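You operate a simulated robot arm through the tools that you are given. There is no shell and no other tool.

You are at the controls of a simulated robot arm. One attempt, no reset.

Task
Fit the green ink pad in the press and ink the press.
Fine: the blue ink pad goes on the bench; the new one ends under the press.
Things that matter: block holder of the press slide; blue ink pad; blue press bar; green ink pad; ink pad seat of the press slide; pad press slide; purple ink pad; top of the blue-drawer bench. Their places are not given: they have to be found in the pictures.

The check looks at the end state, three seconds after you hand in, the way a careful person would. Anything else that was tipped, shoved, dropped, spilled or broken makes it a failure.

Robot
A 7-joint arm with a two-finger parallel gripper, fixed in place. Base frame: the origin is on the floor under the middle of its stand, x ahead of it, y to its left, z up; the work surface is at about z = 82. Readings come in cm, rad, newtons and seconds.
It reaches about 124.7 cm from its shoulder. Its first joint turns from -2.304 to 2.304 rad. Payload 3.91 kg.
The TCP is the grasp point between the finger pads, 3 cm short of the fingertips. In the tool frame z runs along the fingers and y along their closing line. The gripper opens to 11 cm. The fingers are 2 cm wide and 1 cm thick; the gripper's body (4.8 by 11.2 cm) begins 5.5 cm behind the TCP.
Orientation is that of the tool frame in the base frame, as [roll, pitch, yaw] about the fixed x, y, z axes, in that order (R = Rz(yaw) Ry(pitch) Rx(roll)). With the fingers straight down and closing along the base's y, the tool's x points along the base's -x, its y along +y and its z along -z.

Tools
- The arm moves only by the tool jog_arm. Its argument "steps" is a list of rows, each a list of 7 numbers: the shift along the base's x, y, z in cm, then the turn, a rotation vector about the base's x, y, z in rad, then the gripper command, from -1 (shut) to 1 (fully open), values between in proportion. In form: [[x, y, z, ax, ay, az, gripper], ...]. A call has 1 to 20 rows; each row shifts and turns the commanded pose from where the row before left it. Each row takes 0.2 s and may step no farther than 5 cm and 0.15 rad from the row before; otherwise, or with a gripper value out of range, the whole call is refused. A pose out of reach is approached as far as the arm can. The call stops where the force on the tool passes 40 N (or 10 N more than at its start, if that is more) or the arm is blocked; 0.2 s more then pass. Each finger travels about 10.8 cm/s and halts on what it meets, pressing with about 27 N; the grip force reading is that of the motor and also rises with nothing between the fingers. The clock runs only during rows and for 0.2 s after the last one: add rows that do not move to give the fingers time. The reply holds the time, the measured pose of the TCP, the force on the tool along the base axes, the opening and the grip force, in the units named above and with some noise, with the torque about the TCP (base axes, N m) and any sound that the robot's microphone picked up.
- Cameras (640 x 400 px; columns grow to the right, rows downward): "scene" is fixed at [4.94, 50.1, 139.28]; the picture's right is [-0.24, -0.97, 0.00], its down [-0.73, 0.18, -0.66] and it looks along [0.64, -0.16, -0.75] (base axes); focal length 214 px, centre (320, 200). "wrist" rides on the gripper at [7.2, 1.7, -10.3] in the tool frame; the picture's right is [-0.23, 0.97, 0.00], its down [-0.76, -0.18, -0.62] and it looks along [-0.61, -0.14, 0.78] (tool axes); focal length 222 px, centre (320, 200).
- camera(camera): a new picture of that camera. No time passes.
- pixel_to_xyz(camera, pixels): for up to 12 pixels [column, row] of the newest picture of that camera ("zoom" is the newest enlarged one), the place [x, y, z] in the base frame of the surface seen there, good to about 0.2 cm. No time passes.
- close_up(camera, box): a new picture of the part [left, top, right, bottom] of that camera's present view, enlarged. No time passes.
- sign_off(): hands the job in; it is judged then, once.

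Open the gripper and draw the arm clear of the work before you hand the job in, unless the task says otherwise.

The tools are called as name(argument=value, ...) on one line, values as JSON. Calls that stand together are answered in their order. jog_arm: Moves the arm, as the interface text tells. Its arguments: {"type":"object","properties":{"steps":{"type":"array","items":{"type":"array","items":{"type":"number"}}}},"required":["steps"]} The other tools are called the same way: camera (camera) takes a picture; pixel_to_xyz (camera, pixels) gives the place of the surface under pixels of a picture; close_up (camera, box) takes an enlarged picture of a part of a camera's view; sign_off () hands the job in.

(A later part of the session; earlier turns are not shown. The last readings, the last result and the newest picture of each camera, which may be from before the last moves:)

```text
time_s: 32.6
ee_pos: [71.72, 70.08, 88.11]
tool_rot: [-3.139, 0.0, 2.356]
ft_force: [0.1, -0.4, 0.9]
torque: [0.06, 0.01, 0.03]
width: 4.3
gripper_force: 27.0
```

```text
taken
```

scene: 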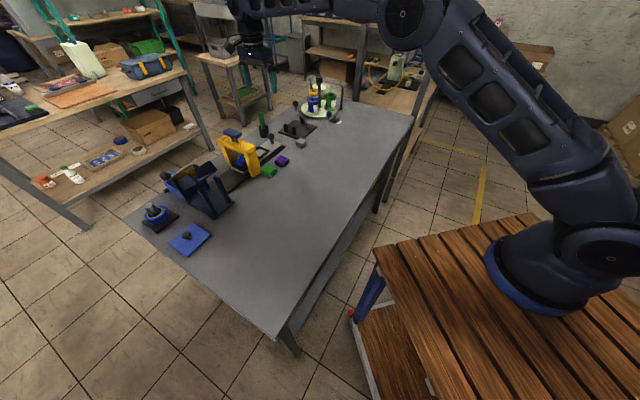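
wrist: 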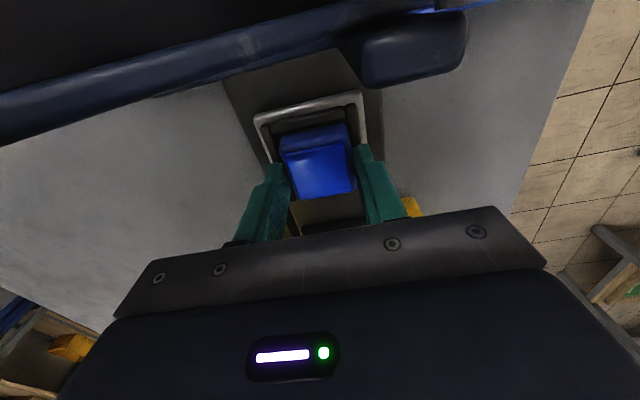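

The pad is held at width 4.3 with 27 N. I lift it slowly and look.

jog_arm(steps=[[0, 0, 0.3, 0, 0, 0, -0.5], [0, 0, 0.5, 0, 0, 0, -0.5], [0, 0, 1, 0, 0, 0, -0.5], [0, 0, 2, 0, 0, 0, -0.5], [0, 0, 3, 0, 0, 0, -0.5], [0, 0, 0, 0, 0, 0, -0.5]])

camera(camera="wrist")

close_up(camera="scene", box=[160, 110, 270, 210])

```text
time_s: 34.0
ee_pos: [71.6, 70.35, 94.85]
tool_rot: [-3.139, -0.001, 2.356]
ft_force: [0.1, 0.2, -0.7]
torque: [-0.01, -0.01, -0.02]
width: 4.29
gripper_force: 27.4
```

```text
taken
```

wrist: 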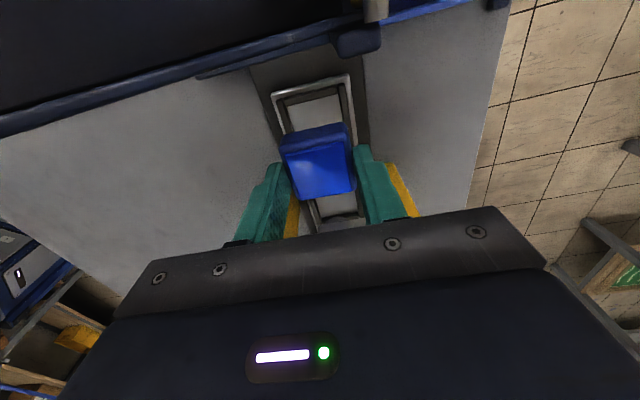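

```text
4.00 times, centred on (215, 160) of scene
```

zoom: 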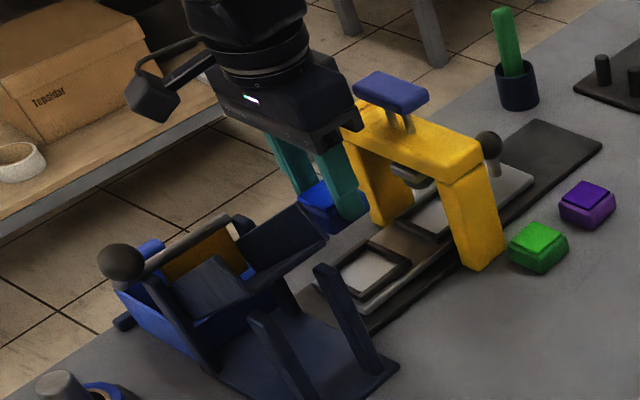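

The seat is empty and the pad is held cleanly. I lift to z≈104, carry it to a clear bench spot near (62,54), and lower partway.

jog_arm(steps=[[0, 0, 3, 0, 0, 0, -0.5], [0, 0, 3, 0, 0, 0, -0.5], [0, 0, 3, 0, 0, 0, -0.5], [-1.57, -2.77, 0, 0, 0, 0, -0.5], [-1.57, -2.77, 0, 0, 0, 0, -0.5], [-1.57, -2.77, 0, 0, 0, 0, -0.5], [-1.57, -2.77, 0, 0, 0, 0, -0.5], [-1.57, -2.77, 0, 0, 0, 0, -0.5], [-1.57, -2.77, 0, 0, 0, 0, -0.5], [0, 0, -3, 0, 0, 0, -0.5], [0, 0, -4, 0, 0, 0, -0.5], [0, 0, -4, 0, 0, 0, -0.5], [0, 0, 0, 0, 0, 0, -0.5]])

camera(camera="wrist")

camera(camera="scene")

```text
time_s: 36.9
ee_pos: [62.24, 53.39, 93.0]
tool_rot: [-3.138, 0.0, 2.358]
ft_force: [-1.2, 0.2, 0.1]
torque: [0.02, 0.0, 0.01]
width: 4.29
gripper_force: 27.2
```

```text
taken
```

wrist: 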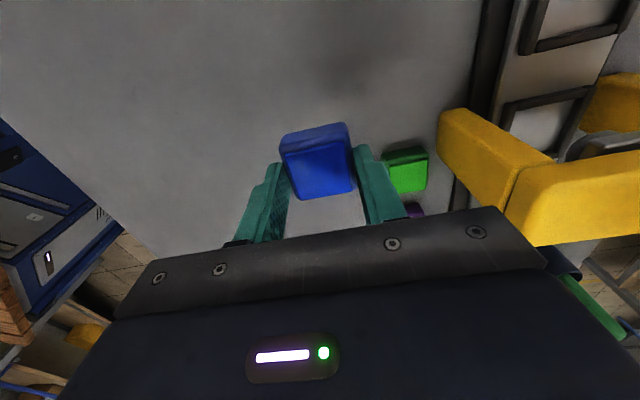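

```text
taken
```

scene: 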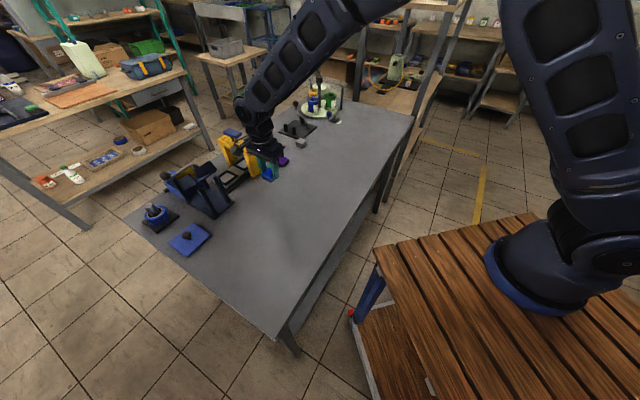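

The blue pad is over clear bench at about (62,53.5). I lower it gently to the surface.

jog_arm(steps=[[0, 0, -3, 0, 0, 0, -0.5], [0, 0, -2, 0, 0, 0, -0.5], [0, 0, -1, 0, 0, 0, -0.5], [0, 0, -0.5, 0, 0, 0, -0.5], [0, 0, -0.2, 0, 0, 0, -0.5], [0, 0, -0.1, 0, 0, 0, -0.5], [0, 0, 0, 0, 0, 0, -0.5]])

close_up(camera="scene", box=[220, 110, 330, 200])

```text
time_s: 38.5
ee_pos: [62.15, 53.48, 86.06]
tool_rot: [-3.137, 0.0, 2.356]
ft_force: [1.2, 0.1, -0.3]
torque: [0.01, -0.05, 0.0]
width: 4.29
gripper_force: 27.3
```

```text
4.44 times, centred on (275, 155) of scene
```

zoom: 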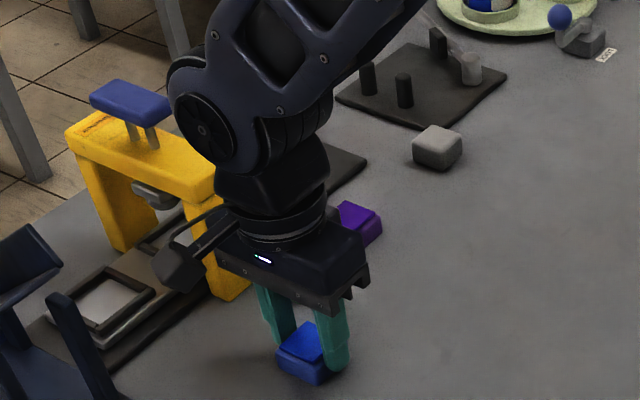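

No contact force yet, so I continue down in 0.08 cm steps.

jog_arm(steps=[[0, 0, -0.08, 0, 0, 0, -0.5], [0, 0, -0.08, 0, 0, 0, -0.5], [0, 0, 0, 0, 0, 0, -0.5]])

```text
time_s: 39.2
ee_pos: [62.16, 53.44, 85.98]
tool_rot: [-3.14, -0.001, 2.357]
ft_force: [-3.3, -4.8, 26.3]
torque: [-0.16, 0.11, -0.04]
width: 4.33
gripper_force: 26.9
```

The pad is on the bench (26 N upward). I ease up slightly, open, and rise.

jog_arm(steps=[[0, 0, 0.1, 0, 0, 0, -0.5], [0, 0, 0, 0, 0, 0, -0.1], [0, 0, 0, 0, 0, 0, 0.18], [0, 0, 0, 0, 0, 0, 0.18], [0, 0, 1, 0, 0, 0, 0.18], [0, 0, 3, 0, 0, 0, 0.18], [0, 0, 4, 0, 0, 0, 0.18], [0, 0, 4, 0, 0, 0, 0.18], [0, 0, 4, 0, 0, 0, 0.18], [0, 0, 4, 0, 0, 0, 0.18], [0, 0, 0, 0, 0, 0, 0.18]])

camera(camera="wrist")

close_up(camera="scene", box=[180, 110, 330, 220])

```text
time_s: 41.6
ee_pos: [62.39, 53.28, 106.03]
tool_rot: [-3.136, 0.001, 2.356]
ft_force: [0.7, -0.3, -0.3]
torque: [0.01, 0.01, -0.04]
width: 6.49
gripper_force: 0.0
```

```text
taken
```

wrist: 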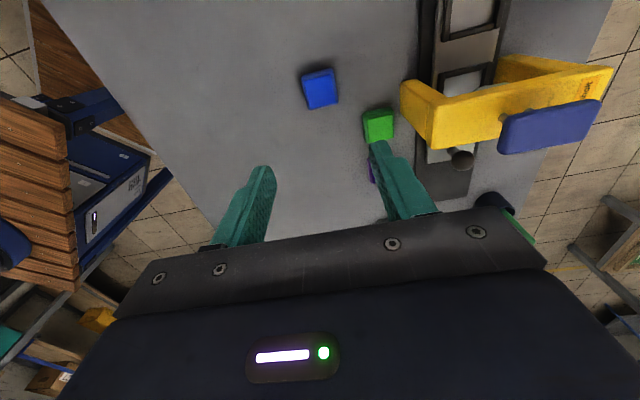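

```text
3.64 times, centred on (255, 165) of scene
```

zoom: 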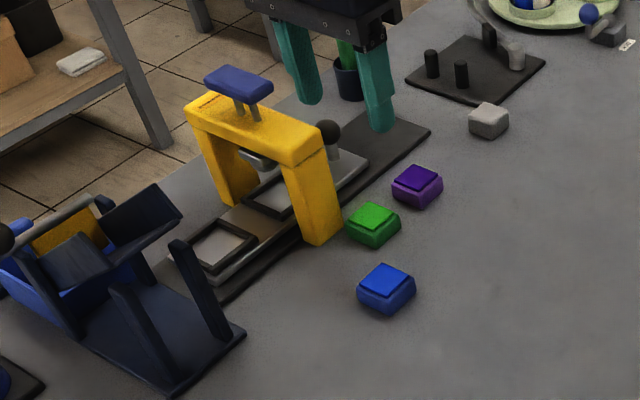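

The blue pad rests upright on the bench at (387,288) in the zoom. I turn the tool +90° (closing along the rail direction, so the body clears the press leg) and hover over the green pad.

jog_arm(steps=[[0.9, 0.1, 0, 0, 0, 0.1428, 0.18], [0.9, 0.1, 0, 0, 0, 0.1428, 0.18], [0.9, 0.1, 0, 0, 0, 0.1428, 0.18], [0.9, 0.1, 0, 0, 0, 0.1428, 0.18], [0.9, 0.1, 0, 0, 0, 0.1428, 0.18], [0.9, 0.1, 0, 0, 0, 0.1428, 0.18], [0.9, 0.1, 0, 0, 0, 0.1428, 0.18], [0.9, 0.1, 0, 0, 0, 0.1428, 0.18], [0.9, 0.1, 0, 0, 0, 0.1428, 0.18], [0.9, 0.1, 0, 0, 0, 0.1428, 0.18], [0.7, 0.0, 0, 0, 0, 0.1428, 0.18], [0, 0, 0, 0, 0, 0, 0.18], [0, 0, -3, 0, 0, 0, 0.18], [0, 0, -3, 0, 0, 0, 0.18], [0, 0, 0, 0, 0, 0, 0.18]])

camera(camera="wrist")

close_up(camera="wrist", box=[260, 60, 400, 180])

```text
time_s: 44.9
ee_pos: [71.96, 54.62, 99.98]
tool_rot: [-3.139, 0.0, -2.355]
ft_force: [-0.3, -0.8, 0.6]
torque: [-0.01, -0.02, 0.0]
width: 6.49
gripper_force: 0.1
```

```text
taken
```

wrist: 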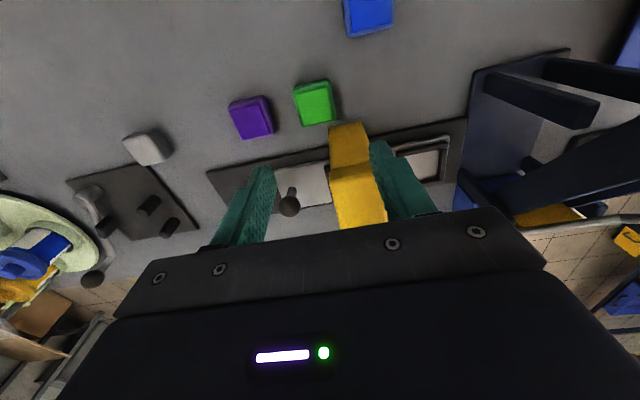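

```text
3.33 times, centred on (330, 120) of wrist
```

zoom: 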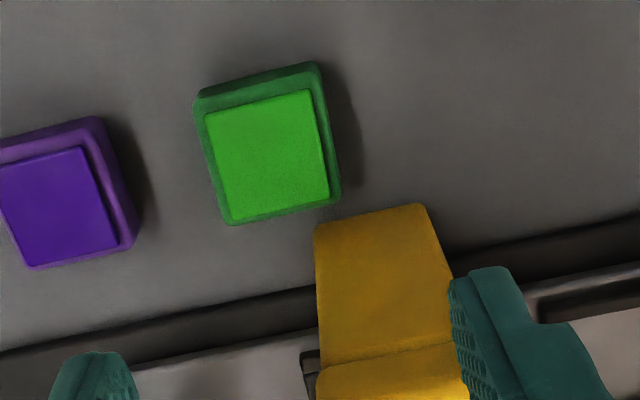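

The green pad shows at zoom (267,155). I measure its corners and the press leg beside it.

pixel_to_xyz(camera="zoom", pixels=[[207, 115], [312, 93], [328, 197], [235, 218], [267, 155], [198, 97], [318, 68], [338, 195], [228, 222], [320, 228], [420, 206], [450, 280]])

pixel_to_xyz(camera="zoom", pixels=[[210, 120], [308, 97], [325, 193], [237, 213], [196, 120], [222, 215], [320, 360], [310, 370], [80, 360], [135, 240], [130, 225], [60, 160]])

```text
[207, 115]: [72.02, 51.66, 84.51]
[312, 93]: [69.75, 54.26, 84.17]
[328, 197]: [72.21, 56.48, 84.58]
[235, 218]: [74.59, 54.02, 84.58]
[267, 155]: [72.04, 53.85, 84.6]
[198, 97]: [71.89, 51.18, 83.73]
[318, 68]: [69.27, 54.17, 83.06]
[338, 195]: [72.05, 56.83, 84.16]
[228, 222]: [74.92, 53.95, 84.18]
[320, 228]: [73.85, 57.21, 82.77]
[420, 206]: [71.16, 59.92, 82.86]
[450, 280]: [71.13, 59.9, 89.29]
```

```text
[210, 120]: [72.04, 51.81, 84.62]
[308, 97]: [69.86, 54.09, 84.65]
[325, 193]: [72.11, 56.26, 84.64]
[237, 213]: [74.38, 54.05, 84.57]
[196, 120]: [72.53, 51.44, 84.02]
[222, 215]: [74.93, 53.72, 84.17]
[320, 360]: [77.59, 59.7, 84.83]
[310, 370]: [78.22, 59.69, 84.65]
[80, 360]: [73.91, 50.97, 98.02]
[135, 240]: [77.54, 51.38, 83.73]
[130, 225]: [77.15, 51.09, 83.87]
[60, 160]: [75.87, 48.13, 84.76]
```

The green pad's centre is (72.1,54.05), aligned with the rail. I shift over it and lower to TCP z≈86.25, leaving the lower pad edge free for the seat's rim.

jog_arm(steps=[[0.1, -0.58, 0, 0, 0, 0, 0.06], [0, 0, -4, 0, 0, 0, 0.06], [0, 0, -4, 0, 0, 0, 0.06], [0, 0, -3, 0, 0, 0, 0.06], [0, 0, 0, 0, 0, 0, 0.06]])

camera(camera="wrist")

close_up(camera="scene", box=[200, 110, 320, 200])

```text
time_s: 46.0
ee_pos: [71.92, 54.07, 88.98]
tool_rot: [-3.139, 0.0, -2.356]
ft_force: [0.1, 0.6, 0.6]
torque: [0.01, -0.01, 0.0]
width: 5.83
gripper_force: 0.0
```

```text
taken
```

wrist: 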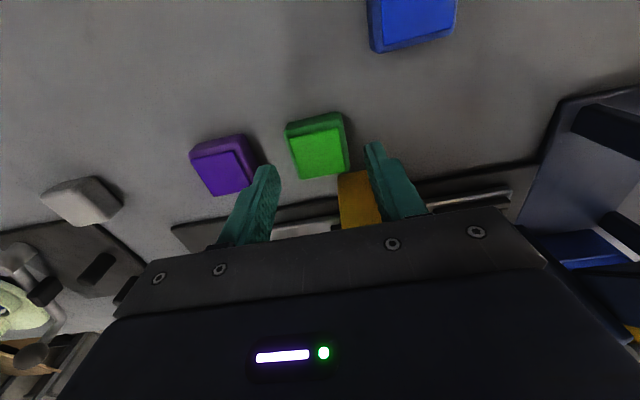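

```text
4.44 times, centred on (260, 155) of scene
```

zoom: 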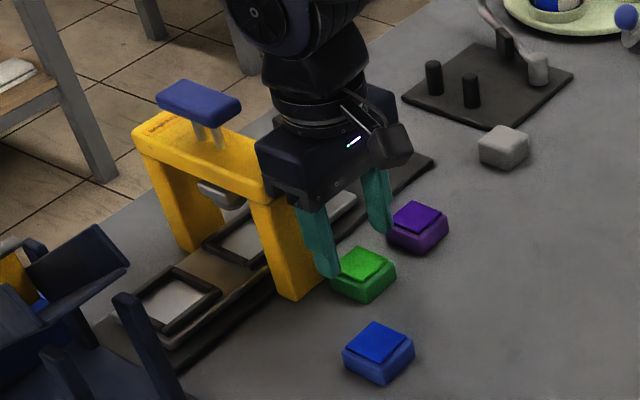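

The green pad is centred between the fingers (321,152). I lower the remaining 2.7 cm and close.

jog_arm(steps=[[0, 0, -1.5, 0, 0, 0, 0.06], [0, 0, -0.8, 0, 0, 0, 0.06], [0, 0, -0.4, 0, 0, 0, 0.06], [0, 0, 0, 0, 0, 0, 0.06], [0, 0, 0, 0, 0, 0, -0.2], [0, 0, 0, 0, 0, 0, -0.5], [0, 0, 0, 0, 0, 0, -0.5], [0, 0, 0, 0, 0, 0, -0.5]])

camera(camera="wrist")

```text
time_s: 46.4
ee_pos: [72.17, 54.3, 88.76]
tool_rot: [-3.139, 0.009, -2.356]
ft_force: [2.4, 1.4, 12.5]
torque: [0.28, 0.01, -0.08]
width: 5.83
gripper_force: 0.0
stopped in row 1: the force on the tool passed its limit at 59 N (the readings are from after the stop); the commanded pose is now the measured one
```

```text
taken
```

wrist: 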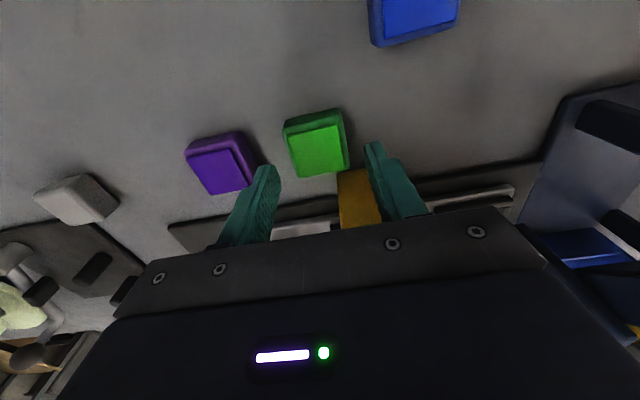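

The descent stopped at z=88.8 with 59 N upward, so the gripper body probably touched the top of the press frame. I look before backing off.

close_up(camera="scene", box=[210, 115, 300, 185])

close_up(camera="wrist", box=[200, 80, 440, 260])

```text
5.71 times, centred on (255, 150) of scene
```

zoom: 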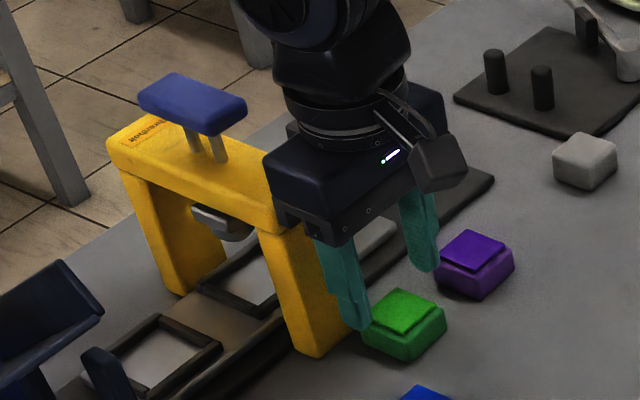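

```text
2.22 times, centred on (320, 170) of wrist
```

zoom: 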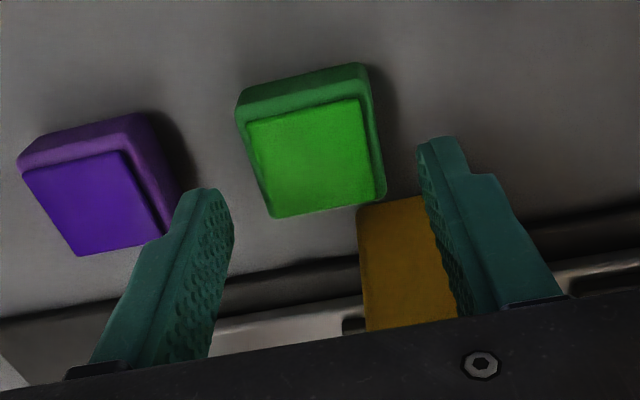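

I measure gripper body corners to learn how far it reaches over the press frame.

close_up(camera="scene", box=[235, 110, 295, 170])

```text
6.67 times, centred on (265, 140) of scene
```

zoom: 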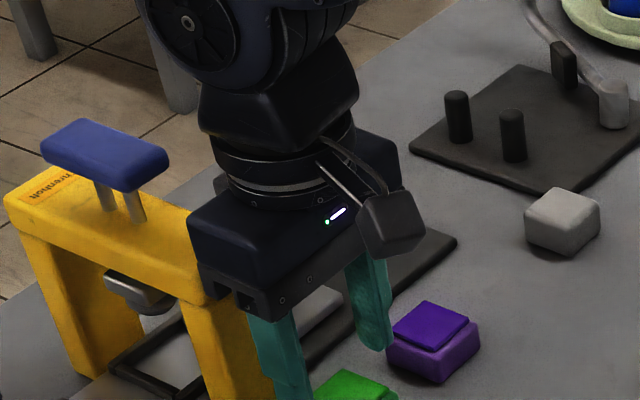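

pixel_to_xyz(camera="zoom", pixels=[[193, 215], [200, 255], [203, 285], [262, 275], [262, 315], [210, 290], [200, 300], [390, 145], [395, 195], [240, 300], [245, 345], [180, 280]])

```text
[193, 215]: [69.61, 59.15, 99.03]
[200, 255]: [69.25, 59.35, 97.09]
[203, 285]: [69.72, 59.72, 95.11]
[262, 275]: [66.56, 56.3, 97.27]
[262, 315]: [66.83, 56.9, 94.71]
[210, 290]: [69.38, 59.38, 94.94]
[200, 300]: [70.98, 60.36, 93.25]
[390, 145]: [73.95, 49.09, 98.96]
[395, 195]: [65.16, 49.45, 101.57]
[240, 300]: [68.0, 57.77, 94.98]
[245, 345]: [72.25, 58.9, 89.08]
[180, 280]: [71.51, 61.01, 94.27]
```

The torque points to contact at about 2.7 cm on the press side and 5.5 cm up, so the body's edge touched the press frame's top. I back up, shift 1.2 cm away from the press and check that nothing moved.

jog_arm(steps=[[0, 0, 1, 0, 0, 0, 0.06], [0, 0, 2, 0, 0, 0, 0.06], [-0.4, -0.44, 0, 0, 0, 0, 0.06], [-0.38, -0.44, 0, 0, 0, 0, 0.06], [0, 0, 0, 0, 0, 0, 0.06]])

camera(camera="wrist")

close_up(camera="scene", box=[200, 115, 310, 195])

```text
time_s: 47.6
ee_pos: [71.35, 53.19, 91.52]
tool_rot: [-3.136, 0.009, -2.356]
ft_force: [0.4, 0.2, -0.2]
torque: [0.0, 0.04, -0.03]
width: 5.82
gripper_force: 0.0
```

```text
taken
```

wrist: 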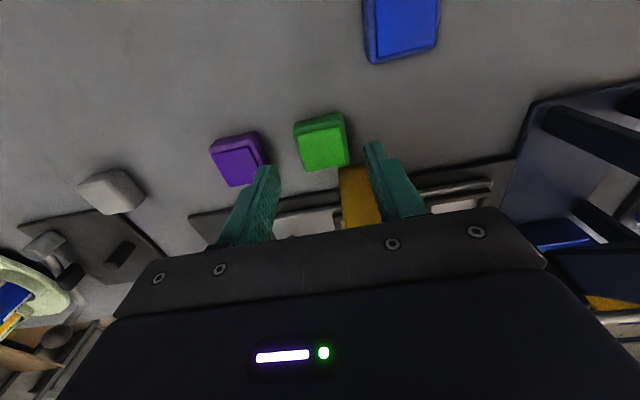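

```text
5.00 times, centred on (255, 155) of scene
```

zoom: 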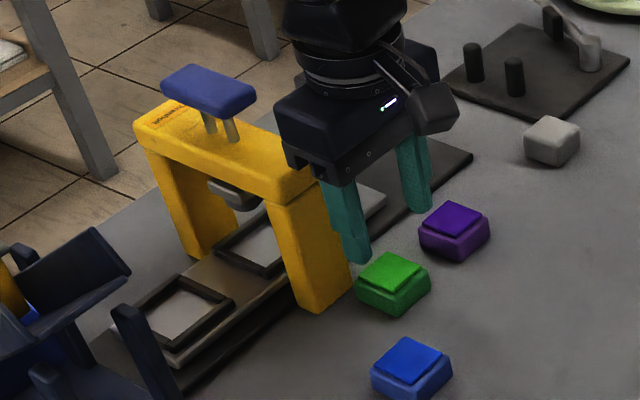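

The press looks unmoved (bar at (208,85), leg foot at (325,305) as before). I zoom in on the green pad to refine the offset.

close_up(camera="wrist", box=[270, 95, 390, 185])

```text
4.44 times, centred on (330, 140) of wrist
```

zoom: 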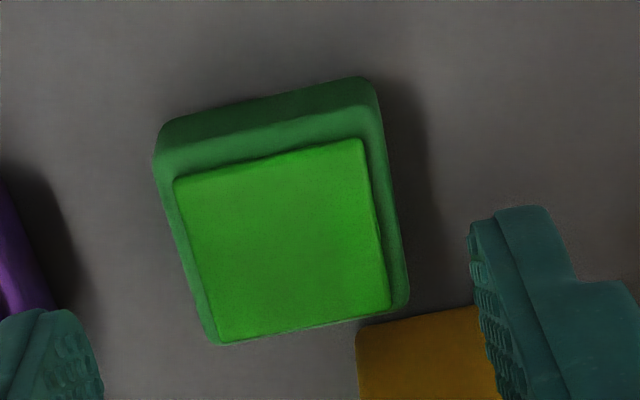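

pixel_to_xyz(camera="zoom", pixels=[[180, 183], [360, 145], [385, 305], [222, 338], [283, 243], [360, 330], [495, 310], [160, 150], [372, 85], [405, 300], [213, 343], [10, 330]])

```text
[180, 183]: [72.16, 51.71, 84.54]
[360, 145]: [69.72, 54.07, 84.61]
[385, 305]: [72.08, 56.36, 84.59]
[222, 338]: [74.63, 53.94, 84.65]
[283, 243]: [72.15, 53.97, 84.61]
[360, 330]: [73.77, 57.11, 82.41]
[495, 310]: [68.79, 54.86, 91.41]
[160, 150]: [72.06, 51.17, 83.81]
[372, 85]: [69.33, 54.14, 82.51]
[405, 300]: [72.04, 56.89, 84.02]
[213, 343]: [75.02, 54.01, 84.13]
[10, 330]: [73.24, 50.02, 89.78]
```

The pad's centre is about 0.85 cm from the grip axis toward the press, which is fine for the 2 cm wide fingers. I lower to z≈86.25 and close.

jog_arm(steps=[[0.04, 0.04, -1.5, 0, 0, 0, 0.06], [0, 0, -1, 0, 0, 0, 0.06], [0, 0, -1, 0, 0, 0, 0.06], [0, 0, -0.8, 0, 0, 0, 0.06], [0, 0, -0.6, 0, 0, 0, 0.06], [0, 0, -0.35, 0, 0, 0, 0.06], [0, 0, 0, 0, 0, 0, 0.06]])

camera(camera="wrist")

close_up(camera="scene", box=[200, 115, 310, 195])

```text
time_s: 49.2
ee_pos: [71.44, 53.25, 86.17]
tool_rot: [-3.138, 0.009, -2.356]
ft_force: [0.0, -0.1, 1.0]
torque: [-0.01, -0.03, 0.02]
width: 5.83
gripper_force: 0.1
```

```text
taken
```

wrist: 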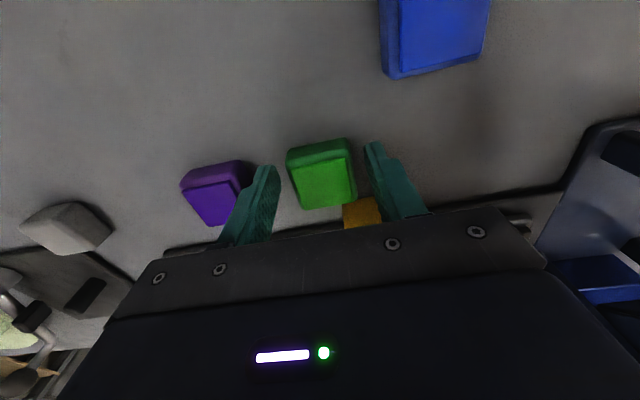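

```text
5.00 times, centred on (255, 155) of scene
```

zoom: 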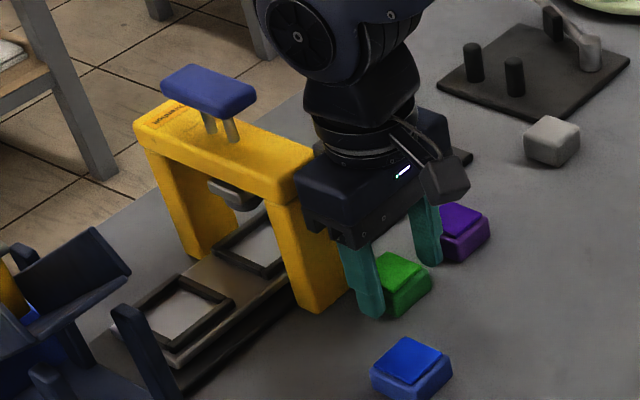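

Now the fingers straddle the green pad without contact. I close on it.

jog_arm(steps=[[0, 0, 0, 0, 0, 0, -0.1], [0, 0, 0, 0, 0, 0, -0.3], [0, 0, 0, 0, 0, 0, -0.5], [0, 0, 0, 0, 0, 0, -0.5]])

camera(camera="wrist")

```text
time_s: 50.2
ee_pos: [71.3, 53.11, 86.34]
tool_rot: [-3.138, 0.006, -2.356]
ft_force: [-0.2, -0.5, 0.5]
torque: [0.02, -0.02, -0.01]
width: 4.3
gripper_force: 27.4
```

```text
taken
```

wrist: 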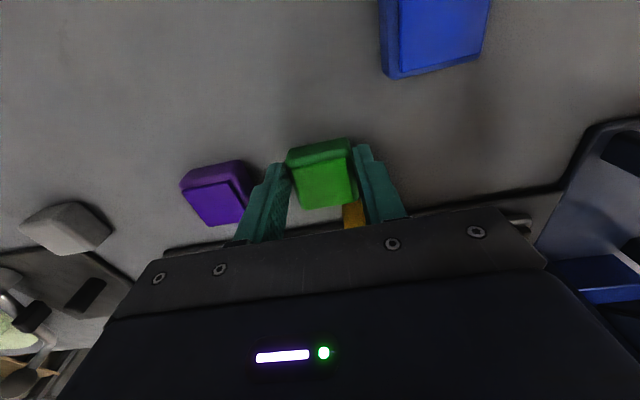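

The green pad is held at width 4.3. I lift to z≈106, then rotate −90° while carrying it over to the seat (square pad), so that the narrow side of the body faces the press.

jog_arm(steps=[[0, 0, 0.5, 0, 0, 0, -0.5], [0, 0, 1.5, 0, 0, 0, -0.5], [0, 0, 3, 0, 0, 0, -0.5], [0, 0, 4, 0, 0, 0, -0.5], [0, 0, 4, 0, 0, 0, -0.5], [0, 0, 4, 0, 0, 0, -0.5], [0, 0, 3, 0, 0, 0, -0.5], [0, 0, 0, 0, 0, 0, -0.5]])

camera(camera="wrist")

```text
time_s: 52.0
ee_pos: [71.53, 53.24, 106.21]
tool_rot: [-3.138, 0.006, -2.356]
ft_force: [0.3, 0.4, -1.3]
torque: [0.01, -0.01, 0.01]
width: 4.34
gripper_force: 27.0
```

```text
taken
```

wrist: 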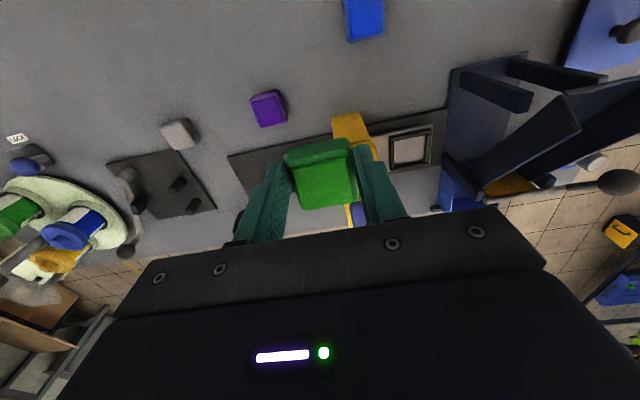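

The pad is held level. I rotate −90° and move above the seat.

jog_arm(steps=[[-0.1, 1.55, 0, 0, 0, -0.1428, -0.5], [-0.1, 1.55, 0, 0, 0, -0.1428, -0.5], [-0.1, 1.55, 0, 0, 0, -0.1428, -0.5], [-0.1, 1.55, 0, 0, 0, -0.1428, -0.5], [-0.1, 1.55, 0, 0, 0, -0.1428, -0.5], [-0.1, 1.55, 0, 0, 0, -0.1428, -0.5], [-0.1, 1.55, 0, 0, 0, -0.1428, -0.5], [-0.1, 1.55, 0, 0, 0, -0.1428, -0.5], [0, 1.55, 0, 0, 0, -0.1428, -0.5], [0, 1.55, 0, 0, 0, -0.1428, -0.5], [0, 1.55, 0, 0, 0, -0.1428, -0.5], [0, 0.35, 0, 0, 0, 0, -0.5], [0, 0, 0, 0, 0, 0, -0.5]])

camera(camera="wrist")

close_up(camera="wrist", box=[250, 50, 400, 220])

```text
time_s: 54.8
ee_pos: [70.74, 70.6, 106.37]
tool_rot: [-3.138, 0.006, 2.357]
ft_force: [0.0, 0.0, -0.4]
torque: [0.0, 0.02, -0.03]
width: 4.31
gripper_force: 26.5
```

```text
taken
```

wrist: 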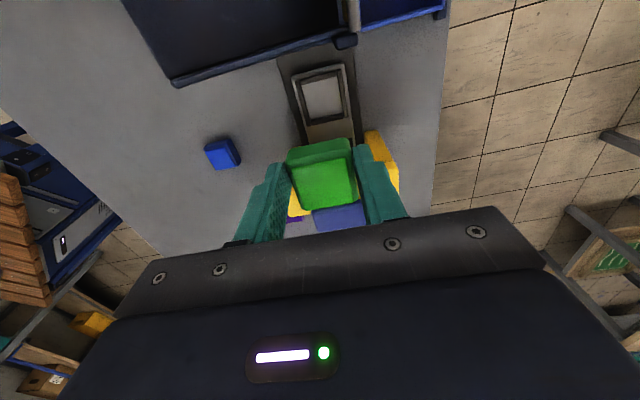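

```text
2.35 times, centred on (325, 135) of wrist
```

zoom: 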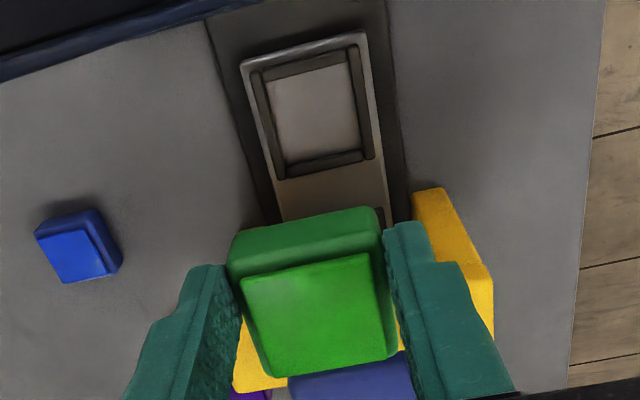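

Seat frame and held pad are both visible. I measure the seat's inner and outer frame corners and the pad's ink face corners.

pixel_to_xyz(camera="zoom", pixels=[[253, 74], [355, 50], [372, 155], [282, 178], [268, 82], [346, 66], [361, 148], [287, 164], [255, 125], [375, 110], [310, 60], [325, 160]])

pixel_to_xyz(camera="zoom", pixels=[[245, 283], [366, 257], [392, 350], [275, 372], [318, 315], [235, 240], [375, 213], [232, 265], [378, 235], [310, 220], [305, 270], [335, 362]])

```text
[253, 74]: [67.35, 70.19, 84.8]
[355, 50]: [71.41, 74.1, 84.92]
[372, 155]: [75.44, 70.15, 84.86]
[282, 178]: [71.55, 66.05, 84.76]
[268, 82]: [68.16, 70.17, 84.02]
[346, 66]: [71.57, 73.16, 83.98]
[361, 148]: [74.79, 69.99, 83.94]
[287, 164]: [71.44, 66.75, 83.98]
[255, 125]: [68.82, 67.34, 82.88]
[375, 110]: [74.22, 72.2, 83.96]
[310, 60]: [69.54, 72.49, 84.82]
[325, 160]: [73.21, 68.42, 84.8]
```

```text
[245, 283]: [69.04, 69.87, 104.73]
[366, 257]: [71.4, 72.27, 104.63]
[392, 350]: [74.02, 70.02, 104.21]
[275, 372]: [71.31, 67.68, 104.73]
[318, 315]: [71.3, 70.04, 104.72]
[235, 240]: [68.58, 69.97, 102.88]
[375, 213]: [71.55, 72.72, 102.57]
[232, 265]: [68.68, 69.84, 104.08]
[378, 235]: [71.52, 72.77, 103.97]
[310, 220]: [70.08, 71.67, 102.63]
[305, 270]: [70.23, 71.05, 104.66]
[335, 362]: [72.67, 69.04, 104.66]
```

The pad's centre is at about u=1.07 vs the seat 0.93 (offset ~0.15 cm). I make that shift and lower to z≈93 for a closer check.

jog_arm(steps=[[-0.05, 0.15, -4, 0, 0, 0, -0.5], [0, 0, -4, 0, 0, 0, -0.5], [0, 0, -4, 0, 0, 0, -0.5], [0, 0, -1.5, 0, 0, 0, -0.5], [0, 0, 0, 0, 0, 0, -0.5]])

close_up(camera="wrist", box=[250, 60, 400, 220])

close_up(camera="scene", box=[170, 120, 270, 200])

```text
time_s: 56.0
ee_pos: [70.58, 70.82, 92.77]
tool_rot: [-3.138, 0.008, 2.357]
ft_force: [0.6, 1.0, -0.6]
torque: [-0.03, -0.01, 0.01]
width: 4.31
gripper_force: 27.1
```

```text
2.50 times, centred on (325, 140) of wrist
```

zoom: 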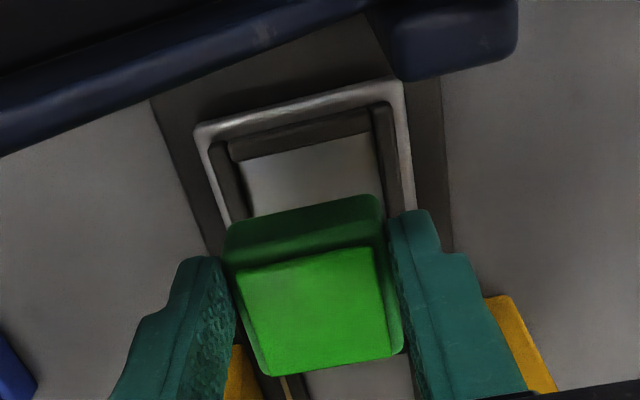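

```text
5.00 times, centred on (220, 160) of scene
```

zoom: 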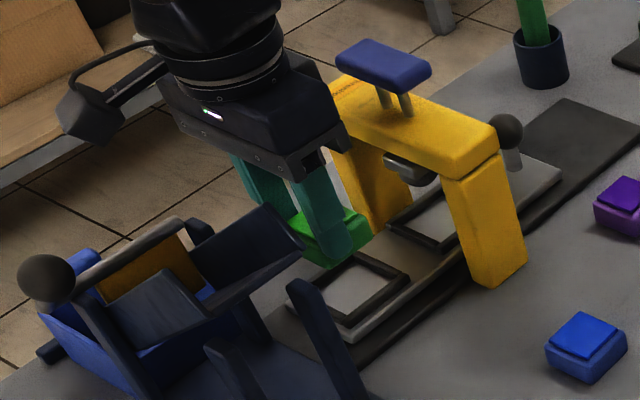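

I retake the wrist enlargement so I can measure pad and frame in it.

close_up(camera="wrist", box=[270, 80, 385, 215])

```text
2.96 times, centred on (328, 148) of wrist
```

zoom: 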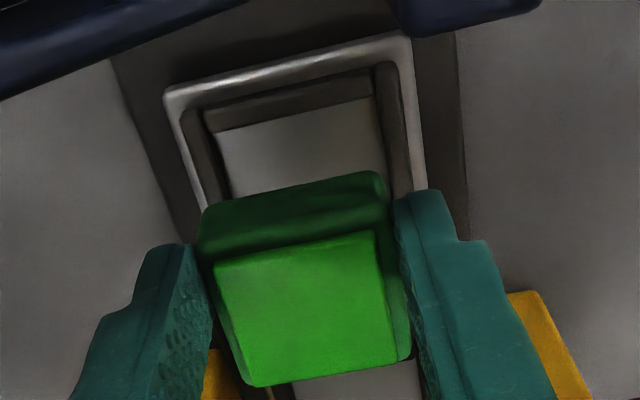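

pixel_to_xyz(camera="zoom", pixels=[[184, 115], [200, 112], [222, 165], [213, 185], [204, 185], [388, 70], [377, 100], [392, 180], [410, 180], [300, 82], [300, 105], [390, 65]])

pixel_to_xyz(camera="zoom", pixels=[[218, 268], [370, 233], [397, 355], [258, 382], [305, 310], [205, 215], [380, 180], [200, 245], [385, 205], [240, 375], [407, 345], [290, 195]])

```text
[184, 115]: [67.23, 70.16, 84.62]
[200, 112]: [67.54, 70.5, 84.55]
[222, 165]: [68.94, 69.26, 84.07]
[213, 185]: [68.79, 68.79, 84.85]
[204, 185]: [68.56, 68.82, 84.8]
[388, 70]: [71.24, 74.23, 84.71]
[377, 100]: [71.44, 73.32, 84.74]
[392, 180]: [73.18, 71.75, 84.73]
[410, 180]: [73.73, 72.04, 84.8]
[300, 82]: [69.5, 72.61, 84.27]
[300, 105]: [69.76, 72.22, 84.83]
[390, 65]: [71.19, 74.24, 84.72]
```

```text
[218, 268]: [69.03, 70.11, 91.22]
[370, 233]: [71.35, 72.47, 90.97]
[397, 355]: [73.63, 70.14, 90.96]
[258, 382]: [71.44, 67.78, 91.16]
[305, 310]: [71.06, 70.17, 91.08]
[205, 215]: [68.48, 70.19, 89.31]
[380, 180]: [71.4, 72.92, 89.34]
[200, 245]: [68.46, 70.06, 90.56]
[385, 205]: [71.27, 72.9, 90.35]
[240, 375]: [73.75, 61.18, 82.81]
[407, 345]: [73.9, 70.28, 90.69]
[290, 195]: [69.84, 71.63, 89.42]
```

Pad (u≈0.9, v≈100.05) and seat (u≈0.9, v≈100.08) line up. I lower to just above the rim and then in fine steps.

jog_arm(steps=[[0, 0.0, -1.5, 0, 0, 0, -0.5], [0, 0, -1, 0, 0, 0, -0.5], [0, 0, -0.7, 0, 0, 0, -0.5], [0, 0, -0.3, 0, 0, 0, -0.5], [0, 0, 0, 0, 0, 0, -0.5]])

close_up(camera="wrist", box=[270, 80, 385, 215])

```text
time_s: 57.2
ee_pos: [70.5, 70.86, 89.26]
tool_rot: [-3.138, 0.008, 2.356]
ft_force: [-0.3, -0.2, -0.4]
torque: [0.0, -0.01, 0.02]
width: 4.31
gripper_force: 27.5
```

```text
2.96 times, centred on (328, 148) of wrist
```

zoom: 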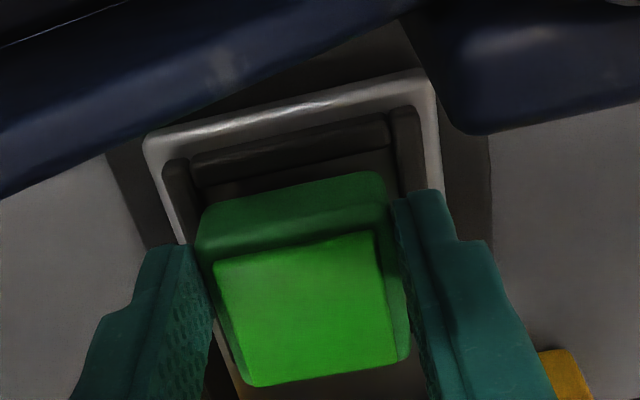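

Pad is just above the rim, with no contact. I continue in 0.15–0.2 cm steps.

jog_arm(steps=[[0, 0, -0.2, 0, 0, 0, -0.5], [0, 0, -0.2, 0, 0, 0, -0.5], [0, 0, -0.15, 0, 0, 0, -0.5], [0, 0, -0.15, 0, 0, 0, -0.5], [0, 0, 0, 0, 0, 0, -0.5]])

close_up(camera="wrist", box=[270, 80, 385, 215])

```text
time_s: 58.4
ee_pos: [70.44, 70.88, 88.56]
tool_rot: [-3.139, 0.007, 2.355]
ft_force: [-0.4, 0.1, -0.6]
torque: [-0.01, -0.03, -0.02]
width: 4.29
gripper_force: 26.7
```

```text
2.96 times, centred on (328, 148) of wrist
```

zoom: 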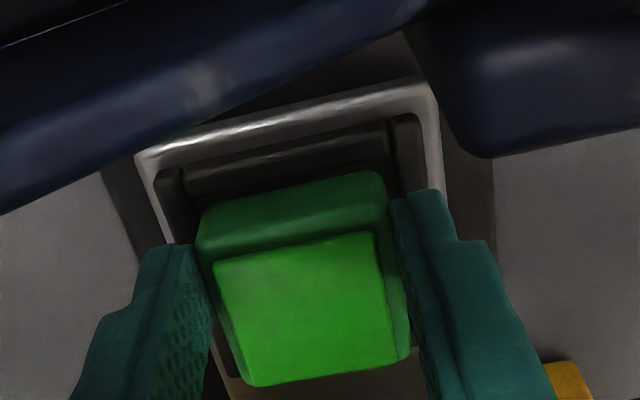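

No force, and the pad's bottom is now below the rim top. I lower further in 0.1 cm steps until it touches.

jog_arm(steps=[[0, 0, -0.1, 0, 0, 0, -0.5], [0, 0, -0.1, 0, 0, 0, -0.5], [0, 0, -0.08, 0, 0, 0, -0.5], [0, 0, 0, 0, 0, 0, -0.5]])

```text
time_s: 59.4
ee_pos: [70.57, 70.83, 88.3]
tool_rot: [-3.14, 0.008, 2.355]
ft_force: [0.5, 0.4, -0.1]
torque: [0.02, -0.03, -0.01]
width: 4.31
gripper_force: 27.0
```

jog_arm(steps=[[0, 0, -0.06, 0, 0, 0, -0.5], [0, 0, -0.06, 0, 0, 0, -0.5], [0, 0, 0, 0, 0, 0, -0.5]])

```text
time_s: 60.2
ee_pos: [70.61, 70.7, 88.31]
tool_rot: [-3.137, 0.006, 2.357]
ft_force: [-1.7, 1.3, 1.9]
torque: [-0.01, -0.07, 0.0]
width: 4.32
gripper_force: 27.3
```

A slight upward reading begins (1.9 N). I go down one more small step.

jog_arm(steps=[[0, 0, -0.06, 0, 0, 0, -0.5], [0, 0, 0, 0, 0, 0, -0.5]])

close_up(camera="wrist", box=[270, 80, 385, 215])

```text
time_s: 60.8
ee_pos: [70.56, 70.87, 88.29]
tool_rot: [-3.138, 0.007, 2.356]
ft_force: [2.3, 1.5, 5.6]
torque: [0.0, -0.11, 0.01]
width: 4.3
gripper_force: 26.9
```

```text
2.96 times, centred on (328, 148) of wrist
```

zoom: 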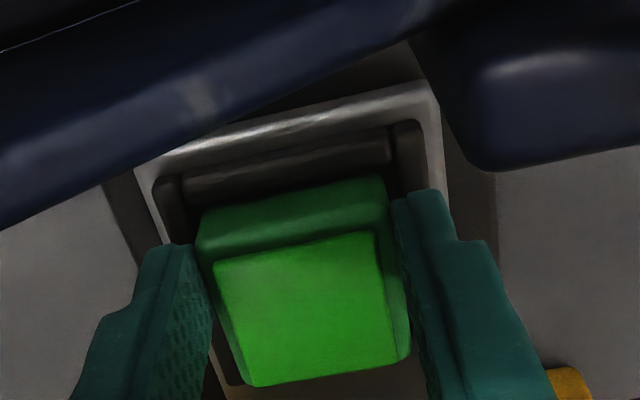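

The pad touches the seat floor. I check its height in the picture before letting go.

pixel_to_xyz(camera="zoom", pixels=[[222, 268], [368, 238], [392, 355], [260, 380], [308, 310], [290, 160], [170, 190], [408, 130]])

```text
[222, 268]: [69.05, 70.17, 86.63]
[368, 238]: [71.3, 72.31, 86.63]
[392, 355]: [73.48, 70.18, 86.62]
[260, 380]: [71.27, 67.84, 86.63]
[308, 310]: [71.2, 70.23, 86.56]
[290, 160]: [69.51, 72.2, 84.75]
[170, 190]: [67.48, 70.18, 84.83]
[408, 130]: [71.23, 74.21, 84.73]
```

The ink face is level at z=86.63, same as the blue pad had when seated. I release and rise straight up.

jog_arm(steps=[[0, 0, 0.03, 0, 0, 0, -0.5], [0, 0, 0, 0, 0, 0, -0.15], [0, 0, 0, 0, 0, 0, 0.06], [0, 0, 0, 0, 0, 0, 0.06], [0, 0, 1, 0, 0, 0, 0.06], [0, 0, 3, 0, 0, 0, 0.06], [0, 0, 4, 0, 0, 0, 0.06], [0, 0, 4, 0, 0, 0, 0.06], [0, 0, 4, 0, 0, 0, 0.06], [0, 0, 2, 0, 0, 0, 0.06], [0, 0, 0, 0, 0, 0, 0.06]])

close_up(camera="wrist", box=[250, 40, 400, 200])

close_up(camera="scene", box=[170, 110, 310, 210])

```text
time_s: 63.2
ee_pos: [70.63, 70.8, 106.33]
tool_rot: [-3.137, 0.007, 2.357]
ft_force: [0.0, -0.7, 0.8]
torque: [0.0, 0.02, -0.01]
width: 5.85
gripper_force: 0.1
```

```text
2.50 times, centred on (325, 120) of wrist
```

zoom: 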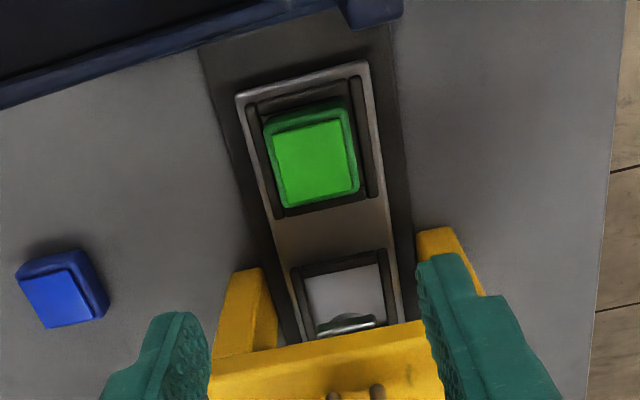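

```text
4.00 times, centred on (240, 160) of scene
```

zoom: 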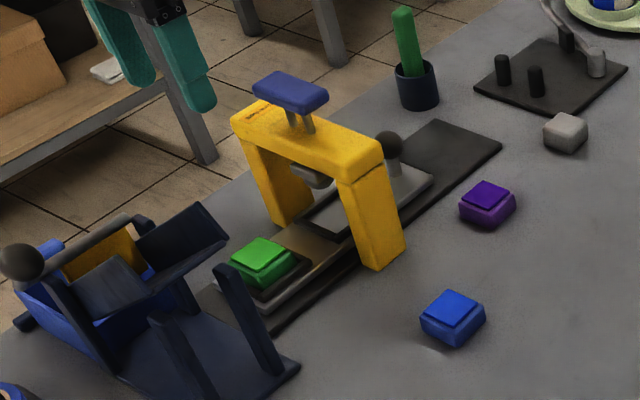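

The green pad is seated squarely in the frame. Now I go back over the press to the knob with the same 0.2 rad tilt and hover above it.

jog_arm(steps=[[0, 0, 4, 0, 0, 0, 0.1], [1, -1, 0, 0.0707, 0.0707, 0, 0.1], [1, -1, 0, 0.0707, 0.0707, 0, 0.1], [2.6, -2.7, 0, 0, 0, 0, 0.1], [2.6, -2.7, 0, 0, 0, 0, 0.1], [2.6, -2.7, 0, 0, 0, 0, 0.1], [2.6, -2.7, 0, 0, 0, 0, 0.1], [1.6, -1.6, 0, 0, 0, 0, 0.1], [0, 0, -3, 0, 0, 0, 0.1], [0, 0, 0, 0, 0, 0, 0.1]])

camera(camera="wrist")

close_up(camera="wrist", box=[240, 0, 420, 150])

```text
time_s: 65.4
ee_pos: [84.55, 56.23, 107.19]
tool_rot: [-3.138, -0.193, 2.357]
ft_force: [-0.6, -1.1, -0.3]
torque: [-0.04, 0.03, 0.0]
width: 6.03
gripper_force: 0.0
```

```text
taken
```

wrist: 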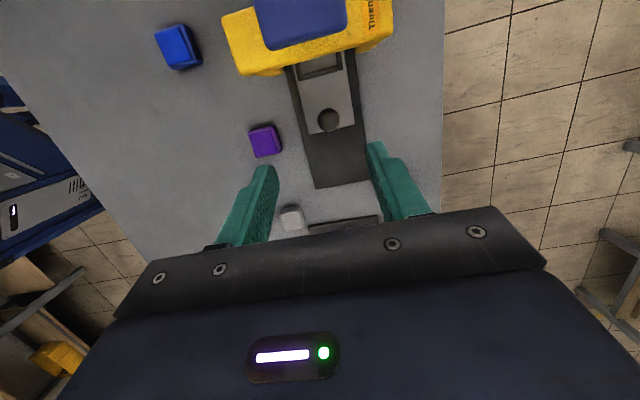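

```text
2.67 times, centred on (330, 75) of wrist
```

zoom: 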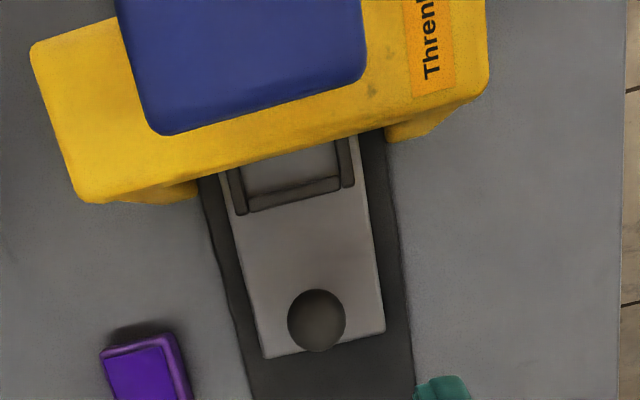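

I measure the knob, and also the press bar and frame top from this viewpoint for the later press.

pixel_to_xyz(camera="zoom", pixels=[[317, 320], [290, 320], [343, 320], [317, 295], [317, 345], [160, 130], [360, 75], [80, 200], [35, 45], [485, 85], [240, 80], [130, 20]])

```text
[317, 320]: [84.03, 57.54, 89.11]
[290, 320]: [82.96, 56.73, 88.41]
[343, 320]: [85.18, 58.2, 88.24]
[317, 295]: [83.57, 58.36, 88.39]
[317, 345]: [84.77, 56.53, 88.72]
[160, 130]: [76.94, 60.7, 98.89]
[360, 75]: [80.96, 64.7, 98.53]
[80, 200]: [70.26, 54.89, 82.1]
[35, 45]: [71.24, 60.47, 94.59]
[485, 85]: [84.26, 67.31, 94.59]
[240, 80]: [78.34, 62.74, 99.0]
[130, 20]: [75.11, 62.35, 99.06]
```

The knob is at about (84.07,57.47). I line up (with the tilt's 0.4 cm offset) and lower onto it.

jog_arm(steps=[[-0.1, 0.45, -3, 0, 0, 0, 0.1], [-0.1, 0.45, -3, 0, 0, 0, 0.1], [0, 0, -3, 0, 0, 0, 0.1], [0, 0, -3, 0, 0, 0, 0.1], [0, 0, -2, 0, 0, 0, 0.1], [0, 0, -1.5, 0, 0, 0, 0.1], [0, 0, -1, 0, 0, 0, 0.1], [0, 0, -0.7, 0, 0, 0, 0.1], [0, 0, 0, 0, 0, 0, 0.1]])

camera(camera="wrist")

close_up(camera="scene", box=[190, 90, 310, 190])

```text
time_s: 67.4
ee_pos: [84.17, 57.26, 90.01]
tool_rot: [-3.137, -0.194, 2.355]
ft_force: [0.6, 0.3, -0.3]
torque: [0.0, 0.02, -0.01]
width: 6.04
gripper_force: 0.0
```

```text
taken
```

wrist: 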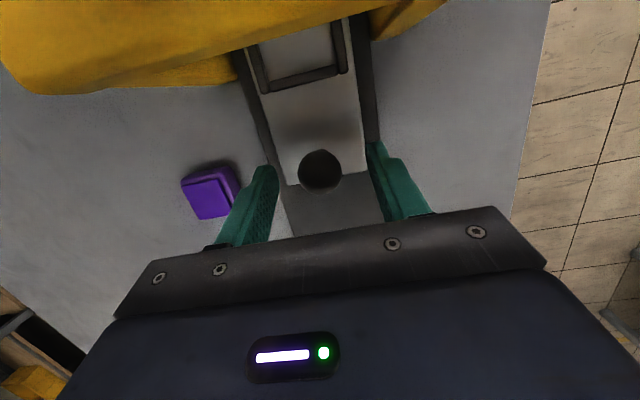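

```text
4.00 times, centred on (250, 140) of scene
```

zoom: 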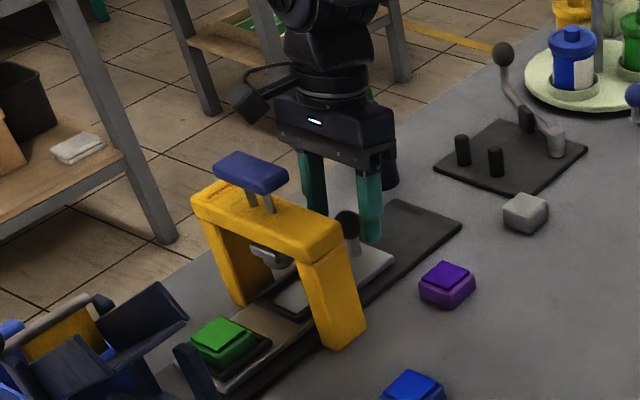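

The knob is centred at (320,171). I close on it and check the load.

jog_arm(steps=[[0, 0, 0, 0, 0, 0, -0.2], [0, 0, 0, 0, 0, 0, -0.6], [0, 0, 0, 0, 0, 0, -0.6], [0, 0, 0, 0, 0, 0, -0.6]])

```text
time_s: 68.4
ee_pos: [84.22, 57.17, 90.08]
tool_rot: [-3.136, -0.194, 2.354]
ft_force: [-20.5, -20.3, 0.5]
torque: [-0.51, 0.56, 0.03]
width: 2.93
gripper_force: 44.8
```

There is a −29 N side load, so I shift 0.17 cm to relieve it and then start pushing the slide back slowly.

jog_arm(steps=[[-0.06, -0.06, 0, 0, 0, 0, -0.6], [-0.06, -0.06, 0, 0, 0, 0, -0.6], [0, 0, 0, 0, 0, 0, -0.6], [0.07, -0.07, 0, 0, 0, 0, -0.6], [0.07, -0.07, 0, 0, 0, 0, -0.6], [0.07, -0.07, 0, 0, 0, 0, -0.6], [0.07, -0.07, 0, 0, 0, 0, -0.6]])

```text
time_s: 70.0
ee_pos: [84.54, 57.0, 90.14]
tool_rot: [-3.139, -0.194, 2.355]
ft_force: [-0.7, 0.8, 5.8]
torque: [0.04, 0.02, 0.01]
width: 2.93
gripper_force: 44.7
```

The slide follows with little load. I continue with about 0.2 cm per row.

jog_arm(steps=[[0.1, -0.1, 0, 0, 0, 0, -0.6], [0.14, -0.14, 0, 0, 0, 0, -0.6], [0.14, -0.14, 0, 0, 0, 0, -0.6], [0.14, -0.14, 0, 0, 0, 0, -0.6], [0.14, -0.14, 0, 0, 0, 0, -0.6], [0.14, -0.14, 0, 0, 0, 0, -0.6], [0.14, -0.14, 0, 0, 0, 0, -0.6], [0.14, -0.14, 0, 0, 0, 0, -0.6], [0.14, -0.14, 0, 0, 0, 0, -0.6], [0.14, -0.14, 0, 0, 0, 0, -0.6], [0.14, -0.14, 0, 0, 0, 0, -0.6], [0.14, -0.14, 0, 0, 0, 0, -0.6], [0.14, -0.14, 0, 0, 0, 0, -0.6], [0.14, -0.14, 0, 0, 0, 0, -0.6]])

close_up(camera="scene", box=[190, 90, 310, 190])

```text
time_s: 73.0
ee_pos: [86.43, 55.01, 90.02]
tool_rot: [-3.139, -0.194, 2.356]
ft_force: [20.0, 20.4, 12.8]
torque: [0.49, -0.44, -0.03]
width: 2.93
gripper_force: 45.1
```

```text
4.00 times, centred on (250, 140) of scene
```

zoom: 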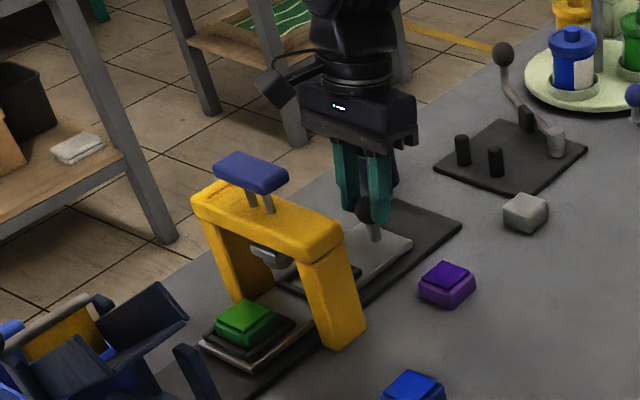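

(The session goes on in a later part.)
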